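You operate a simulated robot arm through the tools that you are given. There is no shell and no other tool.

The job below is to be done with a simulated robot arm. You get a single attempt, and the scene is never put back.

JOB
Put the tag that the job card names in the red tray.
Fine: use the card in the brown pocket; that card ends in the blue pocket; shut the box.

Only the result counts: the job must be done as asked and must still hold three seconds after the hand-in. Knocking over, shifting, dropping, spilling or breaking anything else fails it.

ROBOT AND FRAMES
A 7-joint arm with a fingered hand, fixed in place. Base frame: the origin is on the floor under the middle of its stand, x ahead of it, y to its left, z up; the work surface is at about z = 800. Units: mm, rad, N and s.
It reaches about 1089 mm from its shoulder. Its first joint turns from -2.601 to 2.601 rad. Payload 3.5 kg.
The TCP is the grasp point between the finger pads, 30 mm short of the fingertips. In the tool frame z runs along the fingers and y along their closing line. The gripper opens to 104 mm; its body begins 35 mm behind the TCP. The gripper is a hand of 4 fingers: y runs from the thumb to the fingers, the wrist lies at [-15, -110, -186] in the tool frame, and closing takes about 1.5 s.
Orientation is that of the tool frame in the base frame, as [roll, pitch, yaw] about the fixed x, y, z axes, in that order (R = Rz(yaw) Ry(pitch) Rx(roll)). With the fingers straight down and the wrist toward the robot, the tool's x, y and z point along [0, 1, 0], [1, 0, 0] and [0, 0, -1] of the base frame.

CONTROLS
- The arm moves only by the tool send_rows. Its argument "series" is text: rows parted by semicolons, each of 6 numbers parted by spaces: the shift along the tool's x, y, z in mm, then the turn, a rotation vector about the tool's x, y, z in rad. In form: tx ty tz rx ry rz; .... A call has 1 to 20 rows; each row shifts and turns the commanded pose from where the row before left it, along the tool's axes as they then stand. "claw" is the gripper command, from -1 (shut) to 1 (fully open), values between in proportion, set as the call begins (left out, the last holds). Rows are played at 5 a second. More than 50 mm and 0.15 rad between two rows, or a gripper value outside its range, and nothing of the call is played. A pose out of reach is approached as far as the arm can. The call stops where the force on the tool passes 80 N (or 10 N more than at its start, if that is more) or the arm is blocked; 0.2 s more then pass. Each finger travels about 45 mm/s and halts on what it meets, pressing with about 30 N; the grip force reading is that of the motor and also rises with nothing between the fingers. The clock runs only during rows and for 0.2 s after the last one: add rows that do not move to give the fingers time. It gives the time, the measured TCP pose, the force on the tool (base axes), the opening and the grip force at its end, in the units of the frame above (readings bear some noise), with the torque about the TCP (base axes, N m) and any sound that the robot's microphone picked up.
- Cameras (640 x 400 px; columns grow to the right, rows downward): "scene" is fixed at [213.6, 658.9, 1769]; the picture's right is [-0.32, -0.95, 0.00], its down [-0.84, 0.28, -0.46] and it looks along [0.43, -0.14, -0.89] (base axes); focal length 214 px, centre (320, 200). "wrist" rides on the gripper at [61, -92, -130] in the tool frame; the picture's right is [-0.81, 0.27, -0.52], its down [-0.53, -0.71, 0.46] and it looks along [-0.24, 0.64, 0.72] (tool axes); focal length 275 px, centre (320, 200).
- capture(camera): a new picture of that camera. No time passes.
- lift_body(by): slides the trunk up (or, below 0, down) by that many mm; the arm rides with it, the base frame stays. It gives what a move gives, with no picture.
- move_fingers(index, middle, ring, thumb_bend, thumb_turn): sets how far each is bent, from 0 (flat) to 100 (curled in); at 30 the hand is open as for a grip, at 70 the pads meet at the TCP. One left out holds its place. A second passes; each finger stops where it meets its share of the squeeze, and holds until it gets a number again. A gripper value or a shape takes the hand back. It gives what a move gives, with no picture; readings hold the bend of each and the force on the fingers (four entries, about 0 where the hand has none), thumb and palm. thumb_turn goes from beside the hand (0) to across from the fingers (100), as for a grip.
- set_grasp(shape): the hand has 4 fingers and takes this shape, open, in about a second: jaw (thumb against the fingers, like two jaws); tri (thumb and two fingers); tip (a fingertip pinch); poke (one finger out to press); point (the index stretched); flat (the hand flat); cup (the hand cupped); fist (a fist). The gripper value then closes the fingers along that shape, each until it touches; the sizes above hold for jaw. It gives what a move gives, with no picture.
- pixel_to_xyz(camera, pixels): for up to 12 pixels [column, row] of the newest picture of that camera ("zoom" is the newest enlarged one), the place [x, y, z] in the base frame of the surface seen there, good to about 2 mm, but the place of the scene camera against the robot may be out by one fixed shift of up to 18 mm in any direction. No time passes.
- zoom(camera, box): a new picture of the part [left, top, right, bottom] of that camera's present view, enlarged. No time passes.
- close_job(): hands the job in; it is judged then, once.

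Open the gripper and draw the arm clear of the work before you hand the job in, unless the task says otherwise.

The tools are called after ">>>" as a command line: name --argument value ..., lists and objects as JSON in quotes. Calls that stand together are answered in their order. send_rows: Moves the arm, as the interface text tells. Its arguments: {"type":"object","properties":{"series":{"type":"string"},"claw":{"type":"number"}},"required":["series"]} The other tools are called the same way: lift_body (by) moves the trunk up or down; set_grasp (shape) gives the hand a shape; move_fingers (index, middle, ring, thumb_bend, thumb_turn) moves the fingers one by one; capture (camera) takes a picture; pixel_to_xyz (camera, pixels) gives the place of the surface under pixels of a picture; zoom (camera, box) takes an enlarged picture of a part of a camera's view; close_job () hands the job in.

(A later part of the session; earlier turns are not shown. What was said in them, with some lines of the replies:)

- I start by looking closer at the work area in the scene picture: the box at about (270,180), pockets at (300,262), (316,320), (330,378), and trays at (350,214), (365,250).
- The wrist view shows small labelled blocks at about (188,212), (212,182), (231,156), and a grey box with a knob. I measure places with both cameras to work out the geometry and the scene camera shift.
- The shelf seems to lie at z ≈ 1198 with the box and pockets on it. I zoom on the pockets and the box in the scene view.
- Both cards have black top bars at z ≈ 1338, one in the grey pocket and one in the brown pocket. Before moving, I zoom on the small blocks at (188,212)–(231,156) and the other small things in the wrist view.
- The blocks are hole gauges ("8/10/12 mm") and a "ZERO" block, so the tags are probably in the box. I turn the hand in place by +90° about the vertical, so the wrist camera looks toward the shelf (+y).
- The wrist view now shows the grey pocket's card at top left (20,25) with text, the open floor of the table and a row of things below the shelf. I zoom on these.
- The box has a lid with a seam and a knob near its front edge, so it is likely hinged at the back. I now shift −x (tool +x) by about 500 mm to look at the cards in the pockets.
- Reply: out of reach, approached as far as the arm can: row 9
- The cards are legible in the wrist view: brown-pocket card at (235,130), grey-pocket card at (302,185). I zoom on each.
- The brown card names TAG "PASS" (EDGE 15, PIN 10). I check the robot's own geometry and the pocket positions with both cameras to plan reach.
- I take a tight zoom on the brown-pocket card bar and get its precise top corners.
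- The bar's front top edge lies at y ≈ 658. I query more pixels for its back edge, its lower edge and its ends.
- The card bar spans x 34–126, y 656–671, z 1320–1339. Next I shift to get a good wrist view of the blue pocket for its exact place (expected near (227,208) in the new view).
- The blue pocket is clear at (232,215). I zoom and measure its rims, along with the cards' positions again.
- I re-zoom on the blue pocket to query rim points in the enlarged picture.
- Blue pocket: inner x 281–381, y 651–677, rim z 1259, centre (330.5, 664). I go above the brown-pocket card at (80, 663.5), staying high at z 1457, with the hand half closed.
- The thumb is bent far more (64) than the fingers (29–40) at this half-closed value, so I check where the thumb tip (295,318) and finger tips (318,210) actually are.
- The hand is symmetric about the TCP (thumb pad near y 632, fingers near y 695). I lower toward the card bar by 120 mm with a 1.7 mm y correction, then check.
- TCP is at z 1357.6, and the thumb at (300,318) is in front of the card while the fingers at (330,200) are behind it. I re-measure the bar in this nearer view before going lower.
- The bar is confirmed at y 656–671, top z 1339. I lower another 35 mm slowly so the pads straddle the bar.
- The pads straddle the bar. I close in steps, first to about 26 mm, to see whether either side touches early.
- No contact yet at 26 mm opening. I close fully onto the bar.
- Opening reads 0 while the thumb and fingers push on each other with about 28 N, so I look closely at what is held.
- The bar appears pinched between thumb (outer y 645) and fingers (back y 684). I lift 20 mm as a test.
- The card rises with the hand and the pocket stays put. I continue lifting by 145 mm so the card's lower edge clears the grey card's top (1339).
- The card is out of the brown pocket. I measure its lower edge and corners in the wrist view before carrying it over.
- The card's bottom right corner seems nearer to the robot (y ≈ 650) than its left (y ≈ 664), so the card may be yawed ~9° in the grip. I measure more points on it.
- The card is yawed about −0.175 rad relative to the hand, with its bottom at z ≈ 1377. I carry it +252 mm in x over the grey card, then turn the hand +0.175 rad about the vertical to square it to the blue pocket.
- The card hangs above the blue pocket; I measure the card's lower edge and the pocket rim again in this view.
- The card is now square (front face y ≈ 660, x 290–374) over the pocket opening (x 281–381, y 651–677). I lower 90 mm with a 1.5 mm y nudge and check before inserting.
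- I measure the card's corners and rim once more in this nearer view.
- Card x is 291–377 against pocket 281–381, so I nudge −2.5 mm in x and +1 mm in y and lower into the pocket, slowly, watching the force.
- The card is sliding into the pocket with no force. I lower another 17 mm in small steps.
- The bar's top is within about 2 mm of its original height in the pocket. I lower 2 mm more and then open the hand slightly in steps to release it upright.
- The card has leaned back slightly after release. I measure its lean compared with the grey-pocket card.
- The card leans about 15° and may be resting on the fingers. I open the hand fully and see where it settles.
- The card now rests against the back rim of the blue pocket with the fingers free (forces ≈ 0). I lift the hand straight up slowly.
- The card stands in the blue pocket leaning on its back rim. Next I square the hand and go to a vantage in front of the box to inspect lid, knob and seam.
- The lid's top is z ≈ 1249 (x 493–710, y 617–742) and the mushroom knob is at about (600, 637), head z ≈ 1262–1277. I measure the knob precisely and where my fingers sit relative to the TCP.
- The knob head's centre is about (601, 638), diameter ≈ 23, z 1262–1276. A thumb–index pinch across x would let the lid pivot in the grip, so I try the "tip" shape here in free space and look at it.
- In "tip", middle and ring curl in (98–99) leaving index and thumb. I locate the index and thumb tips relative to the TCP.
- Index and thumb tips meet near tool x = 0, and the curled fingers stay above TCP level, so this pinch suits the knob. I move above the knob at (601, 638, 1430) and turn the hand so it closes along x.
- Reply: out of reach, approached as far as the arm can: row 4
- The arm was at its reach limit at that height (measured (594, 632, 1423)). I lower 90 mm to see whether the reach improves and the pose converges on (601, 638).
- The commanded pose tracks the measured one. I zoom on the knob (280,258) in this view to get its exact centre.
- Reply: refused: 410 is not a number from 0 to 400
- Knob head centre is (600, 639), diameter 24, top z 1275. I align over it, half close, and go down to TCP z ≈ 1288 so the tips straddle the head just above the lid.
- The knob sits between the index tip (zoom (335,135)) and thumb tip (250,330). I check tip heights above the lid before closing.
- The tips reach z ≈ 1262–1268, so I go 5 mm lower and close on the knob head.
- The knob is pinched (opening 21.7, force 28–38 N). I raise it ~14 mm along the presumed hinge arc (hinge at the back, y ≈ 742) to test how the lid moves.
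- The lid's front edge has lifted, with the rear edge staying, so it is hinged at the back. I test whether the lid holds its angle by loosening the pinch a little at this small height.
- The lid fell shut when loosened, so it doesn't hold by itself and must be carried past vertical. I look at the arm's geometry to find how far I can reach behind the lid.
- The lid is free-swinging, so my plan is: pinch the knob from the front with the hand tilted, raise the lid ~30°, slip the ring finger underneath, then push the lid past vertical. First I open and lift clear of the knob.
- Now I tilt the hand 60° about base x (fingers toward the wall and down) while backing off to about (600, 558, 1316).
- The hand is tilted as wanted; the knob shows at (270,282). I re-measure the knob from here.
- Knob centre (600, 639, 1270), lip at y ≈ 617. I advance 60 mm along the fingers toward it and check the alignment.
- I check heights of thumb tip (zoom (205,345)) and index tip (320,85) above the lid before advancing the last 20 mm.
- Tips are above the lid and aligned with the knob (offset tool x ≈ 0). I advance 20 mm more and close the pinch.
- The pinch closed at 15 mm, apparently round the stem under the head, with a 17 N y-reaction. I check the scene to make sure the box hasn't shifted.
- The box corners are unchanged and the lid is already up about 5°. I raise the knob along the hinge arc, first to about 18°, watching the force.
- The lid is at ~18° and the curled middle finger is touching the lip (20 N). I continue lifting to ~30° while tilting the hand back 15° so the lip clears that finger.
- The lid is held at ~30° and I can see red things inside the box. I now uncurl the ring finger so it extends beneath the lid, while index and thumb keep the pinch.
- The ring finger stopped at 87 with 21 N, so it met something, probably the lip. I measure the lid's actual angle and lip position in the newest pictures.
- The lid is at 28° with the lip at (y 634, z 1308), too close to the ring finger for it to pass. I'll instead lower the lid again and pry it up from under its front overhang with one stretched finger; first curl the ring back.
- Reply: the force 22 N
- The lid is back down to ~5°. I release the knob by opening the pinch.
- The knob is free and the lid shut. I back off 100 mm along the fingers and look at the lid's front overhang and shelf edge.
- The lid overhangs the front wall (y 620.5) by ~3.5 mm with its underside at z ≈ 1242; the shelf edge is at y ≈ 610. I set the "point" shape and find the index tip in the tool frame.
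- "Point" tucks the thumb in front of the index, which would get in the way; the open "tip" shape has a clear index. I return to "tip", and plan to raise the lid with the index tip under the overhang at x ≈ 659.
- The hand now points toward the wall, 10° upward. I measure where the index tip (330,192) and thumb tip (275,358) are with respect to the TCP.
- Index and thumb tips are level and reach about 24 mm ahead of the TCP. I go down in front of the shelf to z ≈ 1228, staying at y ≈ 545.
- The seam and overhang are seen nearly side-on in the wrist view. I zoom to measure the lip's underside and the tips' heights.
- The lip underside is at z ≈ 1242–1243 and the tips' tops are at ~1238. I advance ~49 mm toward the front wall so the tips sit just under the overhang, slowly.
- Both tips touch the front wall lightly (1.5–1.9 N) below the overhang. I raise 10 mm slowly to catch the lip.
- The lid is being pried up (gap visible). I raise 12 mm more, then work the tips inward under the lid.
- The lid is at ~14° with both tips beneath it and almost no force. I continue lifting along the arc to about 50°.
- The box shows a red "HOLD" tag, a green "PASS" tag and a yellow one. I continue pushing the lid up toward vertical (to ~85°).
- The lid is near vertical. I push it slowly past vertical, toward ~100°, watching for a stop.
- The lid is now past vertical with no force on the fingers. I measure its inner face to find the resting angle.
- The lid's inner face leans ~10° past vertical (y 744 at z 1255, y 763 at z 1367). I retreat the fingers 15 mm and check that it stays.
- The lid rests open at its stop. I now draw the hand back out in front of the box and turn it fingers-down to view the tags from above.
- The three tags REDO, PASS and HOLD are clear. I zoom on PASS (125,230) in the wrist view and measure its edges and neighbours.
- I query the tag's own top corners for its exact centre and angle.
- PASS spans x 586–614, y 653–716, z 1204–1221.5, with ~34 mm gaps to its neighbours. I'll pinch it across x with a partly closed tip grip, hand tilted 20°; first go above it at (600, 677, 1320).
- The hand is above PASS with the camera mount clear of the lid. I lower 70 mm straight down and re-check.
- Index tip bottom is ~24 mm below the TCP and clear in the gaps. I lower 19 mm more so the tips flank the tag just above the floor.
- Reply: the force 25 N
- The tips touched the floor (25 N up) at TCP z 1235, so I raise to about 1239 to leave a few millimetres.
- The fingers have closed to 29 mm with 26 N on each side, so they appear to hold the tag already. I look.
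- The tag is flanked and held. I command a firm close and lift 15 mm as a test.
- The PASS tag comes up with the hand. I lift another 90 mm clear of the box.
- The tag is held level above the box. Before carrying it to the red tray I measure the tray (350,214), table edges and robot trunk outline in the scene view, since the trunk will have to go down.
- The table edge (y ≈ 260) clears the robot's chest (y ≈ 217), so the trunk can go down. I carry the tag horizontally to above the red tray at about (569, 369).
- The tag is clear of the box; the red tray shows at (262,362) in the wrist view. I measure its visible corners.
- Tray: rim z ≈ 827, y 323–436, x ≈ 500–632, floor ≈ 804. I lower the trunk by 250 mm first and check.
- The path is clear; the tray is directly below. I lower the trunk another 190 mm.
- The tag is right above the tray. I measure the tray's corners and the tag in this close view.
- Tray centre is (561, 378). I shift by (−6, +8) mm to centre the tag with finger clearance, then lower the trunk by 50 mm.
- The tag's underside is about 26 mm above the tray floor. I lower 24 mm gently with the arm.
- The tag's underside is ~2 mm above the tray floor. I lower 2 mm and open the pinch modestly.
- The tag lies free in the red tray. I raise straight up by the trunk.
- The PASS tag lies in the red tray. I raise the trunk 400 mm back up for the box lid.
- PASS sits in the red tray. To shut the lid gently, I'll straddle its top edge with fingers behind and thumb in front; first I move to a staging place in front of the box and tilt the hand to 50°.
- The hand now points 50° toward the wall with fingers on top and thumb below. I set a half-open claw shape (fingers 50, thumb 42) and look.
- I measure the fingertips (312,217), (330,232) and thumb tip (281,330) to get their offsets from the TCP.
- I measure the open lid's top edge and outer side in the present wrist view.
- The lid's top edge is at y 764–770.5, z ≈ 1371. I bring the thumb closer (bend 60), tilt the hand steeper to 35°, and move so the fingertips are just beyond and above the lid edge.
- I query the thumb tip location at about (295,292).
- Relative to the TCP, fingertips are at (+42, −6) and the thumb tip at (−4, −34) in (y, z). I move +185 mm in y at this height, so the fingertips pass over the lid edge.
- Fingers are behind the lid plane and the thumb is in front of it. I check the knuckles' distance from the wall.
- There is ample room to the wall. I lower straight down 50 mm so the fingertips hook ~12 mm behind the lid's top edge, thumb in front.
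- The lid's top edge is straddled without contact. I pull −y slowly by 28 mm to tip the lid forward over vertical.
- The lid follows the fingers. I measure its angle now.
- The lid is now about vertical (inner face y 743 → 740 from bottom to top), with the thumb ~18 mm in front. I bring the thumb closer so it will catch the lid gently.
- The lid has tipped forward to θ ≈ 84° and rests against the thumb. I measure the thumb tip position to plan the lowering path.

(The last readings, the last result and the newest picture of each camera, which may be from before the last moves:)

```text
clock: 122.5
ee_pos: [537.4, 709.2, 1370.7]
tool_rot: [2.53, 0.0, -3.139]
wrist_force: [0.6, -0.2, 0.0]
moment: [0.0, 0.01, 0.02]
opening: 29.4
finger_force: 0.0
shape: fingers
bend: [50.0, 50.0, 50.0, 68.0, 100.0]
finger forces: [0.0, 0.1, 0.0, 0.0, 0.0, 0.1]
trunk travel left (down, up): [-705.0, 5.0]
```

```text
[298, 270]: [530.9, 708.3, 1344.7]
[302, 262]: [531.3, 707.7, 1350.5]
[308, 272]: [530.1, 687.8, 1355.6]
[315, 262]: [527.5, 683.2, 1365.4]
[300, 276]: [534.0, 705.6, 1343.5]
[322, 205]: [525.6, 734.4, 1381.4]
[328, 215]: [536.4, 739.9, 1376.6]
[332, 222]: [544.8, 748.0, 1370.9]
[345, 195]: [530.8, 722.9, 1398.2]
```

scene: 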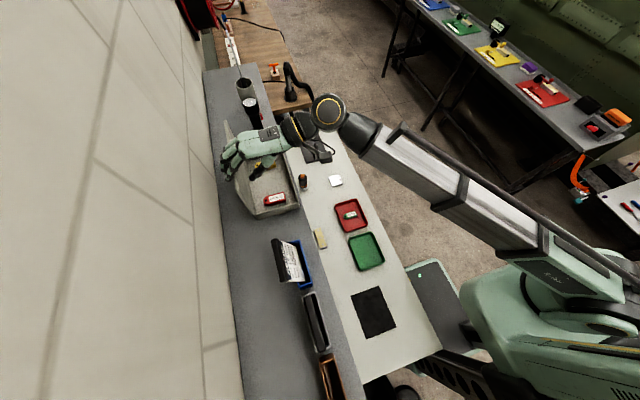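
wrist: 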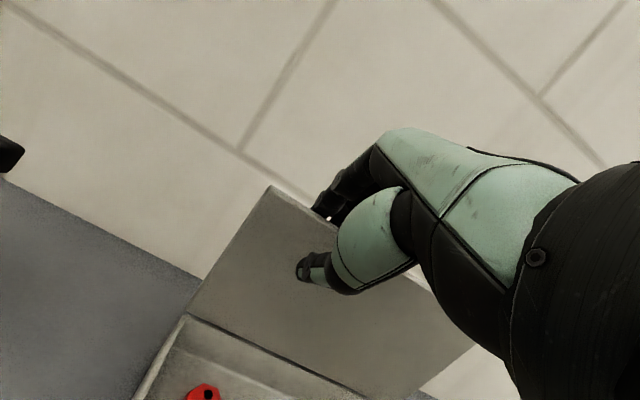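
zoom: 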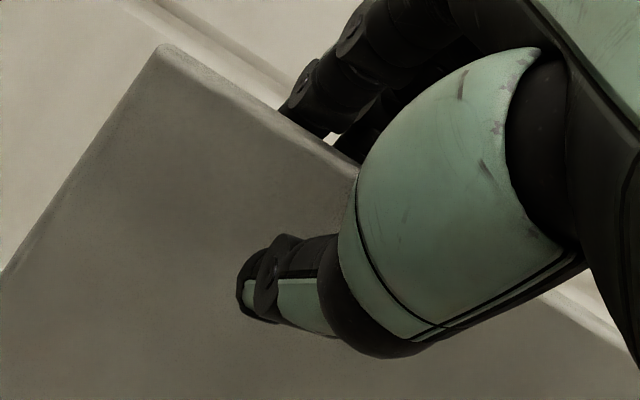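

The thumb tip is at about (716, 1342), supporting side in front of the lid. I now lower along the hinge arc while tilting the hand up, first to about θ = 50°.

>>> send_rows --series "0 -4.05 -1.37 0 0 0;0 -6.06 -1.4 -0.01745 0 0;0 -6.04 -1.5 -0.01745 0 0;0 -6.01 -1.61 -0.01745 0 0;0 -6.91 -0.96 -0.0407 0 0;0 -6.86 -1.24 -0.0407 0 0;0 -6.81 -1.52 -0.0407 0 0;0 -7.09 -0.69 -0.0465 0 0;0 -7.05 -1.02 -0.0465 0 0;0 -7.0 -1.34 -0.0465 0 0;0 0 0 0 0 0"

>>> capture --camera "wrist"

>>> capture --camera "scene"

>>> zoom --camera "scene" --box '[200, 110, 340, 210]'

```text
clock: 124.9
ee_pos: [538.4, 653.5, 1339.8]
tool_rot: [2.215, 0.001, 3.141]
wrist_force: [-0.3, -0.8, 0.5]
moment: [-0.05, 0.01, -0.01]
opening: 29.7
finger_force: 0.3
shape: fingers
bend: [50.0, 50.0, 50.0, 68.0, 100.0]
finger forces: [0.0, 0.0, 0.0, 0.1, 0.4, 0.0]
trunk travel left (down, up): [-705.0, 5.0]
```

```text
taken
```

wrist: 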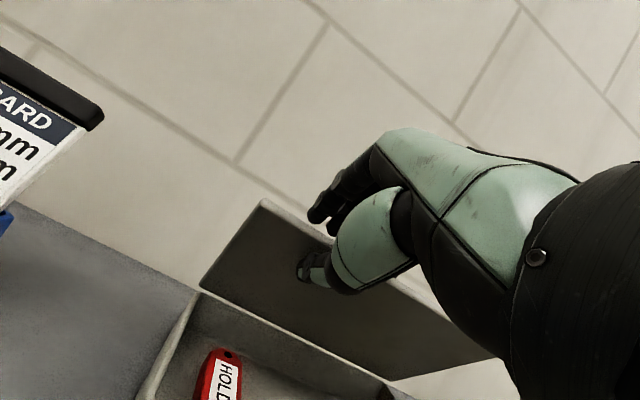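

```text
taken
```

scene: 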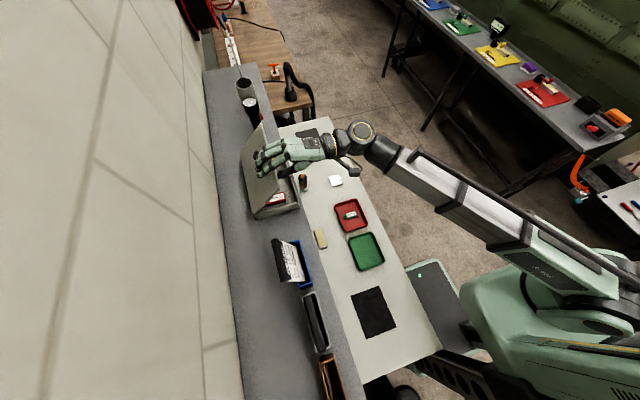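

```text
4.00 times, centred on (270, 160) of scene
```

zoom: 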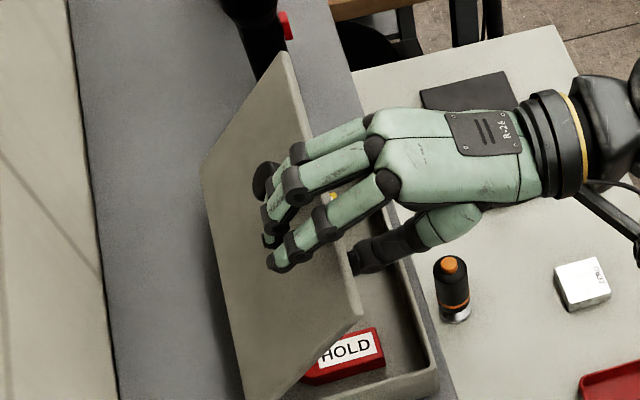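

The lid rests on the thumb at ~52° with the fingers loosely above, beside the knob. I continue lowering to about 30°.

>>> send_rows --series "0 -7.25 -0.43 -0.0524 0 0;0 -7.21 -0.8 -0.0524 0 0;0 -7.16 -1.18 -0.0524 0 0;0 -7.39 -0.49 -0.0582 0 0;0 -7.35 -0.92 -0.0582 0 0;0 -7.29 -1.34 -0.0582 0 0;0 0 0 0 0 0"

>>> capture --camera "wrist"

>>> capture --camera "scene"

>>> zoom --camera "scene" --box '[200, 110, 340, 210]'

```text
clock: 126.5
ee_pos: [538.7, 627.3, 1303.2]
tool_rot: [1.885, 0.0, -3.14]
wrist_force: [0.5, 0.1, -0.5]
moment: [-0.02, -0.04, 0.0]
opening: 29.7
finger_force: 0.5
shape: fingers
bend: [50.0, 50.0, 50.0, 68.0, 100.0]
finger forces: [0.1, 0.0, 0.0, 0.0, 0.5, 0.1]
trunk travel left (down, up): [-705.0, 5.0]
```

```text
taken
```

wrist: 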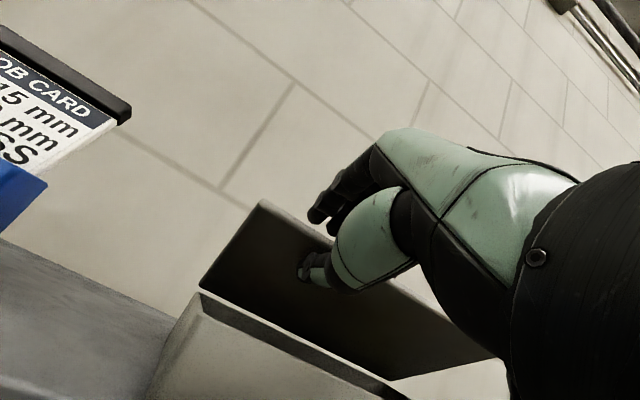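

```text
taken
```

scene: 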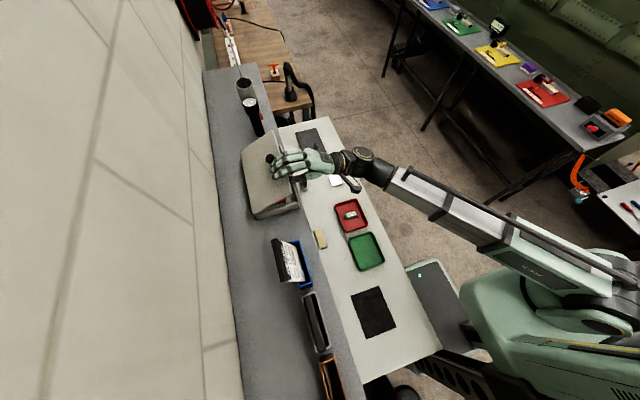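

```text
4.00 times, centred on (270, 160) of scene
```

zoom: 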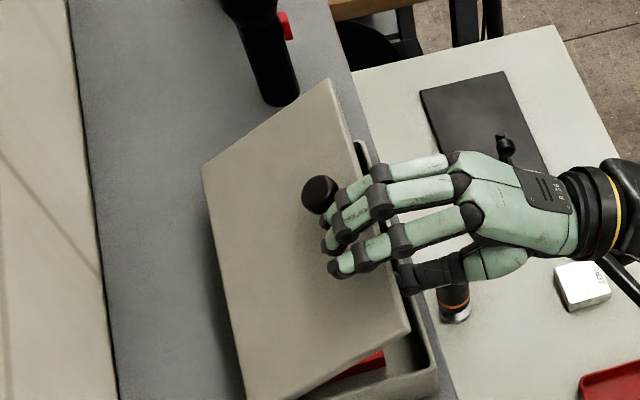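

The lid is at ~32° on the thumb. I continue down to about 15°.

>>> send_rows --series "0 -7.34 -2.42 -0.0582 0 0;0 -7.18 -2.84 -0.0582 0 0;0 -7.0 -3.25 -0.0582 0 0;0 -5.72 -3.69 -0.0524 0 0;0 -5.52 -3.98 -0.0524 0 0;0 0 0 0 0 0"

>>> capture --camera "wrist"

>>> capture --camera "scene"

>>> zoom --camera "scene" --box '[200, 110, 340, 210]'

```text
clock: 127.9
ee_pos: [539.2, 604.4, 1275.4]
tool_rot: [1.606, 0.0, -3.138]
wrist_force: [-0.1, -0.2, -0.6]
moment: [-0.03, -0.01, 0.02]
opening: 29.8
finger_force: 0.1
shape: fingers
bend: [50.0, 50.0, 50.0, 68.0, 100.0]
finger forces: [0.1, 0.0, 0.0, 0.0, 0.5, 0.0]
trunk travel left (down, up): [-705.0, 5.0]
```

```text
taken
```

wrist: 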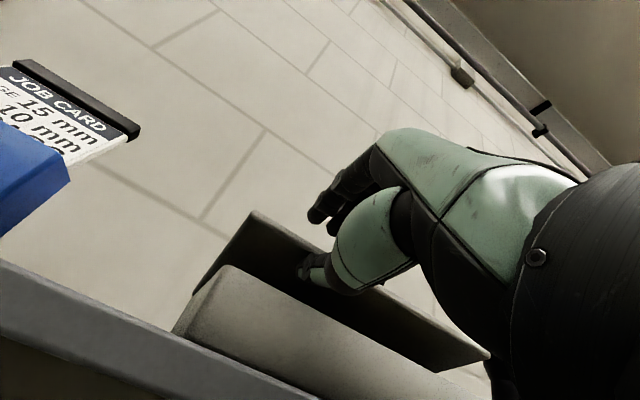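

```text
taken
```

scene: 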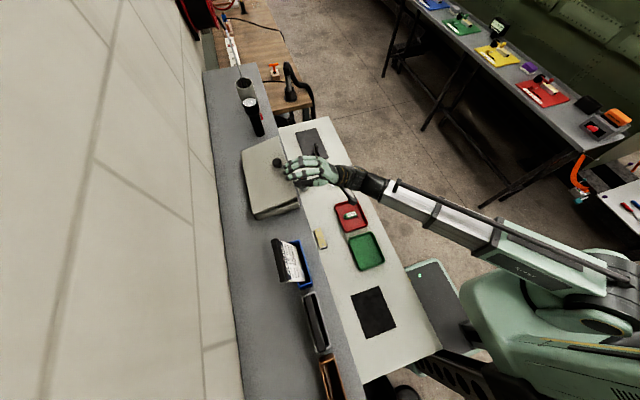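

```text
4.00 times, centred on (270, 160) of scene
```

zoom: 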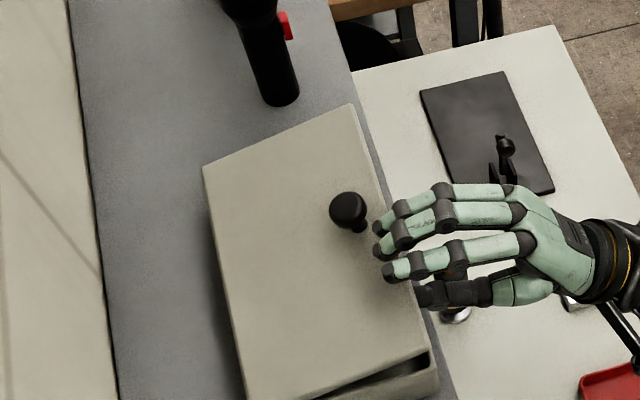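

The lid is at ~16°. I lower the rest and slide the thumb out from under the lip so the lid settles shut from just a few degrees.

>>> send_rows --series "0 -5.52 -4.76 -0.0436 0 0;0 -5.31 -5.0 -0.0436 0 0;0 -2.68 -6.15 0 0 0;0 -0.69 -6.04 0 0 0;0 0 0 0 0 0"

>>> capture --camera "wrist"

>>> capture --camera "scene"

>>> zoom --camera "scene" --box '[200, 110, 340, 210]'

```text
clock: 129.1
ee_pos: [537.9, 583.5, 1260.3]
tool_rot: [1.52, 0.0, -3.14]
wrist_force: [1.1, 0.4, 0.5]
moment: [-0.04, 0.0, 0.02]
opening: 29.6
finger_force: 0.1
shape: fingers
bend: [50.0, 50.0, 50.0, 68.0, 100.0]
finger forces: [0.1, 0.0, 0.0, 0.0, 0.0, 0.0]
trunk travel left (down, up): [-705.0, 5.0]
```

```text
taken
```

wrist: 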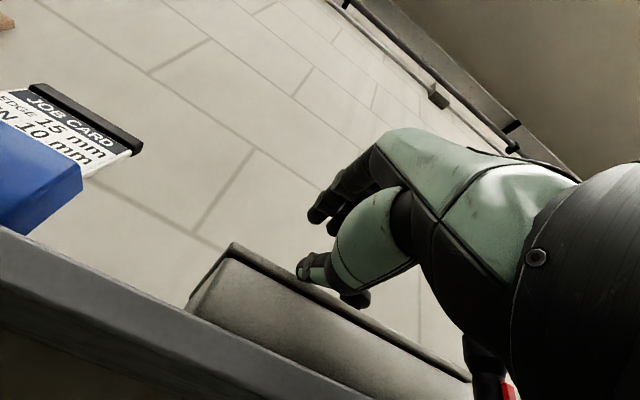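

```text
taken
```

scene: 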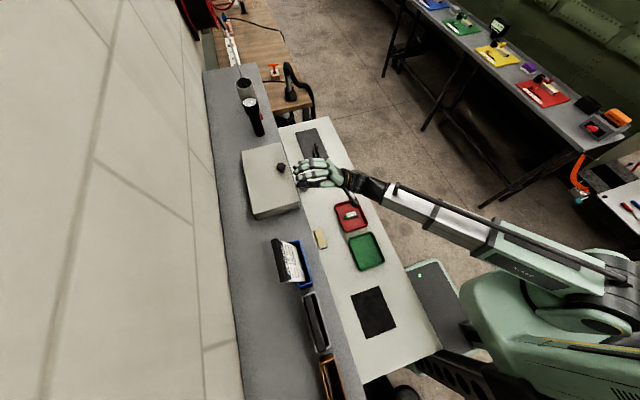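

```text
4.00 times, centred on (270, 160) of scene
```

zoom: 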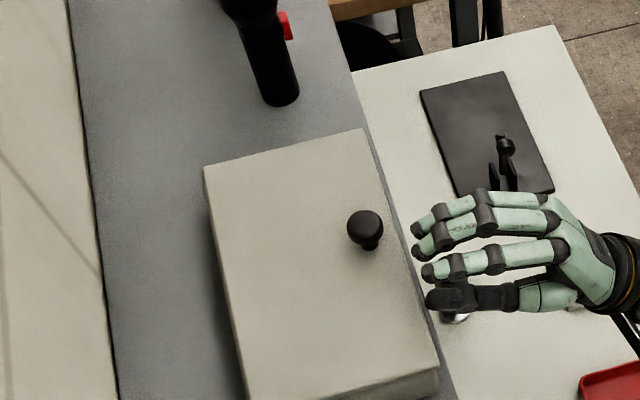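

The lid has settled shut. I back the hand off along −y and verify the lid's height.

>>> send_rows --series "0 0 -15 0 0 0;0 0 -25 0 0 0;0 0 -30 0 0 0;0 20 -30 0 0 0;0 30 -30 0 0 0;0 0 0 0 0 0"

>>> capture --camera "scene"

>>> zoom --camera "scene" --box '[220, 120, 340, 220]'

>>> pixel_to_xyz --camera "scene" --pixels '[[243, 151], [280, 143], [298, 205], [254, 217], [281, 167], [270, 180], [290, 190], [255, 205]]'

>>> capture --camera "wrist"

```text
clock: 130.5
ee_pos: [538.3, 450.8, 1305.0]
tool_rot: [1.518, 0.0, 3.141]
wrist_force: [0.0, 0.1, -0.8]
moment: [0.0, 0.02, 0.04]
opening: 29.4
finger_force: 0.1
shape: fingers
bend: [50.0, 50.0, 50.0, 68.0, 100.0]
finger forces: [0.0, 0.0, 0.0, 0.0, 0.1, 0.0]
trunk travel left (down, up): [-705.0, 5.0]
```

```text
taken
```

scene: 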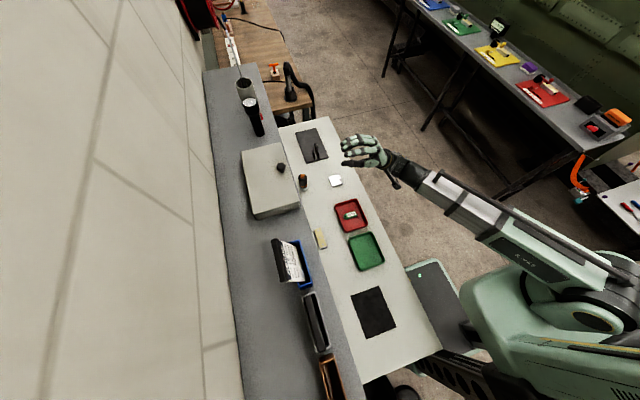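

```text
4.00 times, centred on (280, 170) of scene
```

zoom: 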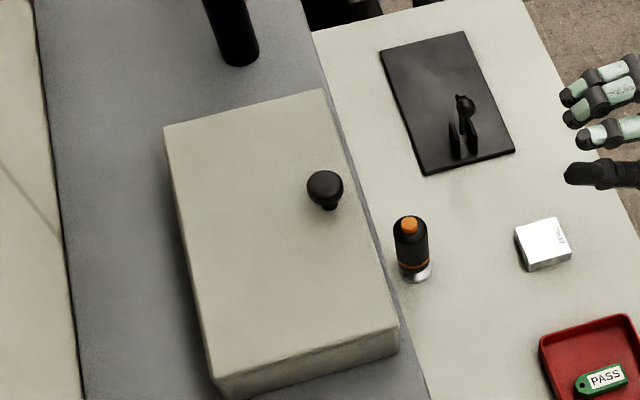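

```text
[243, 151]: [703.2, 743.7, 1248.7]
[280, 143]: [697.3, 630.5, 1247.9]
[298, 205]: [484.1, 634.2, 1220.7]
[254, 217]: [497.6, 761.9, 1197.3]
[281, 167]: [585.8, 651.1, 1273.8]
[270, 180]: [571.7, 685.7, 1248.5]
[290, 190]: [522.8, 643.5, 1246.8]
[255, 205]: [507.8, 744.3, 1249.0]
```

```text
taken
```

wrist: 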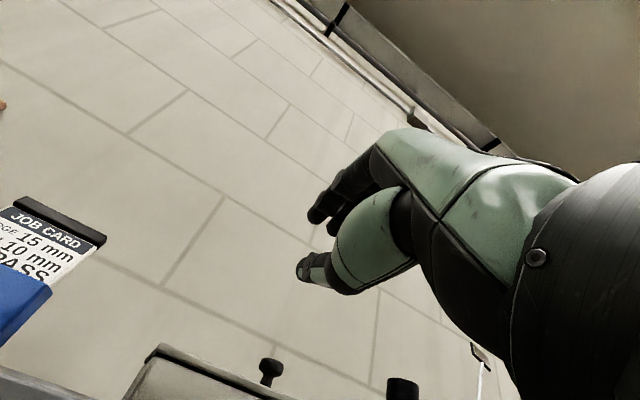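

The lid and box read the same places as at the start, so the box is shut and unmoved. I check the blue, grey and brown pockets and the tray.

>>> zoom --camera "scene" --box '[260, 230, 380, 330]'

>>> zoom --camera "scene" --box '[260, 300, 420, 400]'

>>> pixel_to_xyz --camera "scene" --pixels '[[304, 287], [311, 284], [303, 294], [314, 291], [316, 352], [329, 347], [275, 240], [283, 283], [285, 260], [300, 268], [306, 262], [350, 214]]'

```text
4.00 times, centred on (320, 280) of scene
```

zoom: 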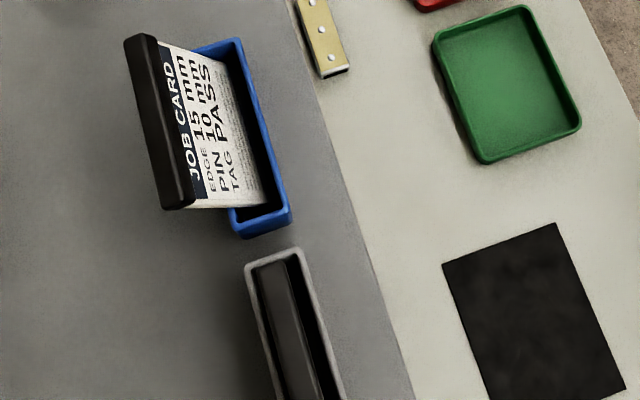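

```text
4.00 times, centred on (340, 350) of scene
```

zoom: 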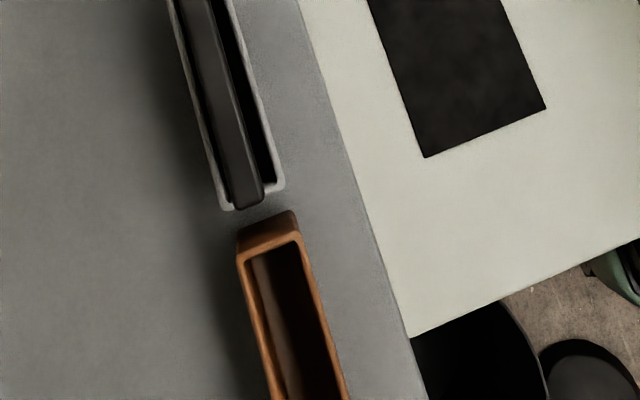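

```text
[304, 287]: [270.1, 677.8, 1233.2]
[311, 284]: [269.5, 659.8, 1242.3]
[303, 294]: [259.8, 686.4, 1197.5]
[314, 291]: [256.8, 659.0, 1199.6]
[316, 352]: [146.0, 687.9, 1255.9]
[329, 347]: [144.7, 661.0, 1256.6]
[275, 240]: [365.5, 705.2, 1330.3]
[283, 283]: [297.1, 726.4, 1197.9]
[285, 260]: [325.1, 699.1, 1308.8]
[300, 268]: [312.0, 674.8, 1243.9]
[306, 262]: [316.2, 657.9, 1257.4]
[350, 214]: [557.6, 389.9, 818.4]
```

Everything else is in place and the card stays in the blue pocket. I open the hand fully and draw the arm up and away from the work.

>>> set_grasp --shape "jaw"

>>> send_rows --series "0 40 2 0 0 0;0 40 2 0 0 0;0 40 2 0 0 0;0 0 0 0 0 0;0 0 0 0 0 0" --claw 1

>>> capture --camera "scene"

>>> capture --camera "wrist"

>>> zoom --camera "scene" --box '[220, 110, 420, 270]'

```text
clock: 131.4
ee_pos: [538.7, 449.9, 1304.9]
tool_rot: [1.519, 0.0, -3.14]
wrist_force: [-0.1, 0.3, 0.2]
moment: [0.02, -0.03, 0.04]
opening: 103.9
finger_force: 0.0
shape: jaw
bend: [30.0, 30.0, 30.0, 30.0, 98.0]
finger forces: [0.0, 0.1, 0.1, 0.0, 0.0, 0.0]
trunk travel left (down, up): [-705.0, 5.0]
```

```text
clock: 132.6
ee_pos: [536.7, 450.7, 1423.7]
tool_rot: [1.518, 0.0, -3.139]
wrist_force: [0.3, -0.4, 0.8]
moment: [0.01, -0.02, -0.02]
opening: 103.8
finger_force: 0.0
shape: jaw
bend: [30.0, 30.0, 30.0, 30.0, 98.0]
finger forces: [0.1, 0.0, 0.1, 0.0, 0.0, 0.1]
trunk travel left (down, up): [-705.0, 5.0]
```

```text
taken
```

scene: 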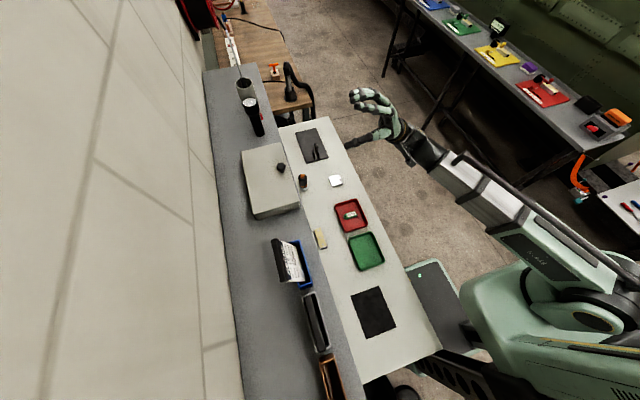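

```text
taken
```

wrist: 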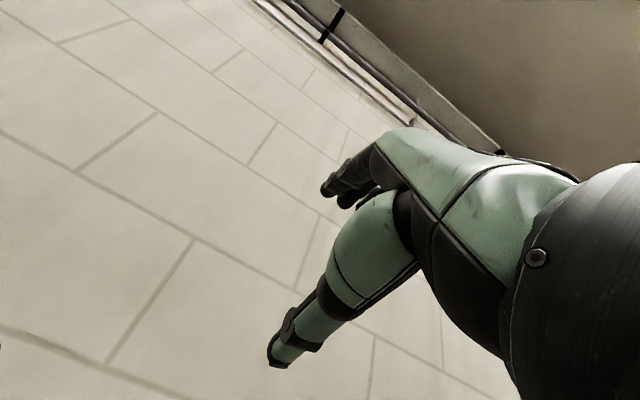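

```text
2.50 times, centred on (320, 190) of scene
```

zoom: 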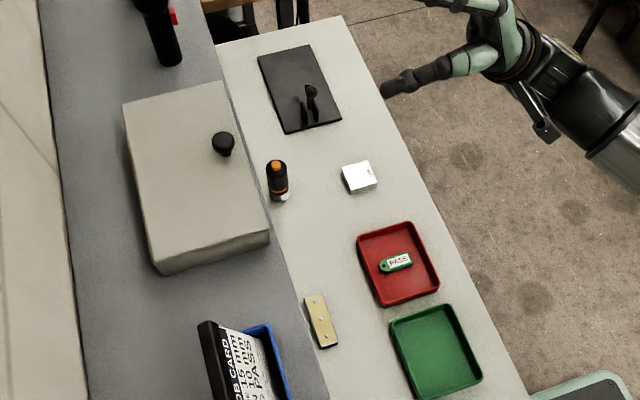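

The PASS tag is in the red tray at (350,214), the box is shut at (270,180), and the brown pocket's card is in the blue pocket at (290,262). The hand is open and clear of the work, so I hand the job in.

>>> close_job

```text
The job is handed in.
```

The job is done and handed in. The card from the brown pocket names the tag PASS, and that tag now lies in the red tray.

- **Card:** it is in the blue pocket, but it leans back about 20° against the rim instead of standing straight. It stayed like that from release to hand-in.
- **Box:** it is shut. Its lid and corners measured the same places as at the start, and I didn't touch the HOLD and REDO tags inside.
- **Everything else:** the grey pocket with its card and the empty brown pocket are where they were, and nothing was knocked over or dropped.
- **Arm:** the hand is open and drawn clear of the work.

While I was working out how to open the box, its lid twice fell shut from under 10°. The box did not move.
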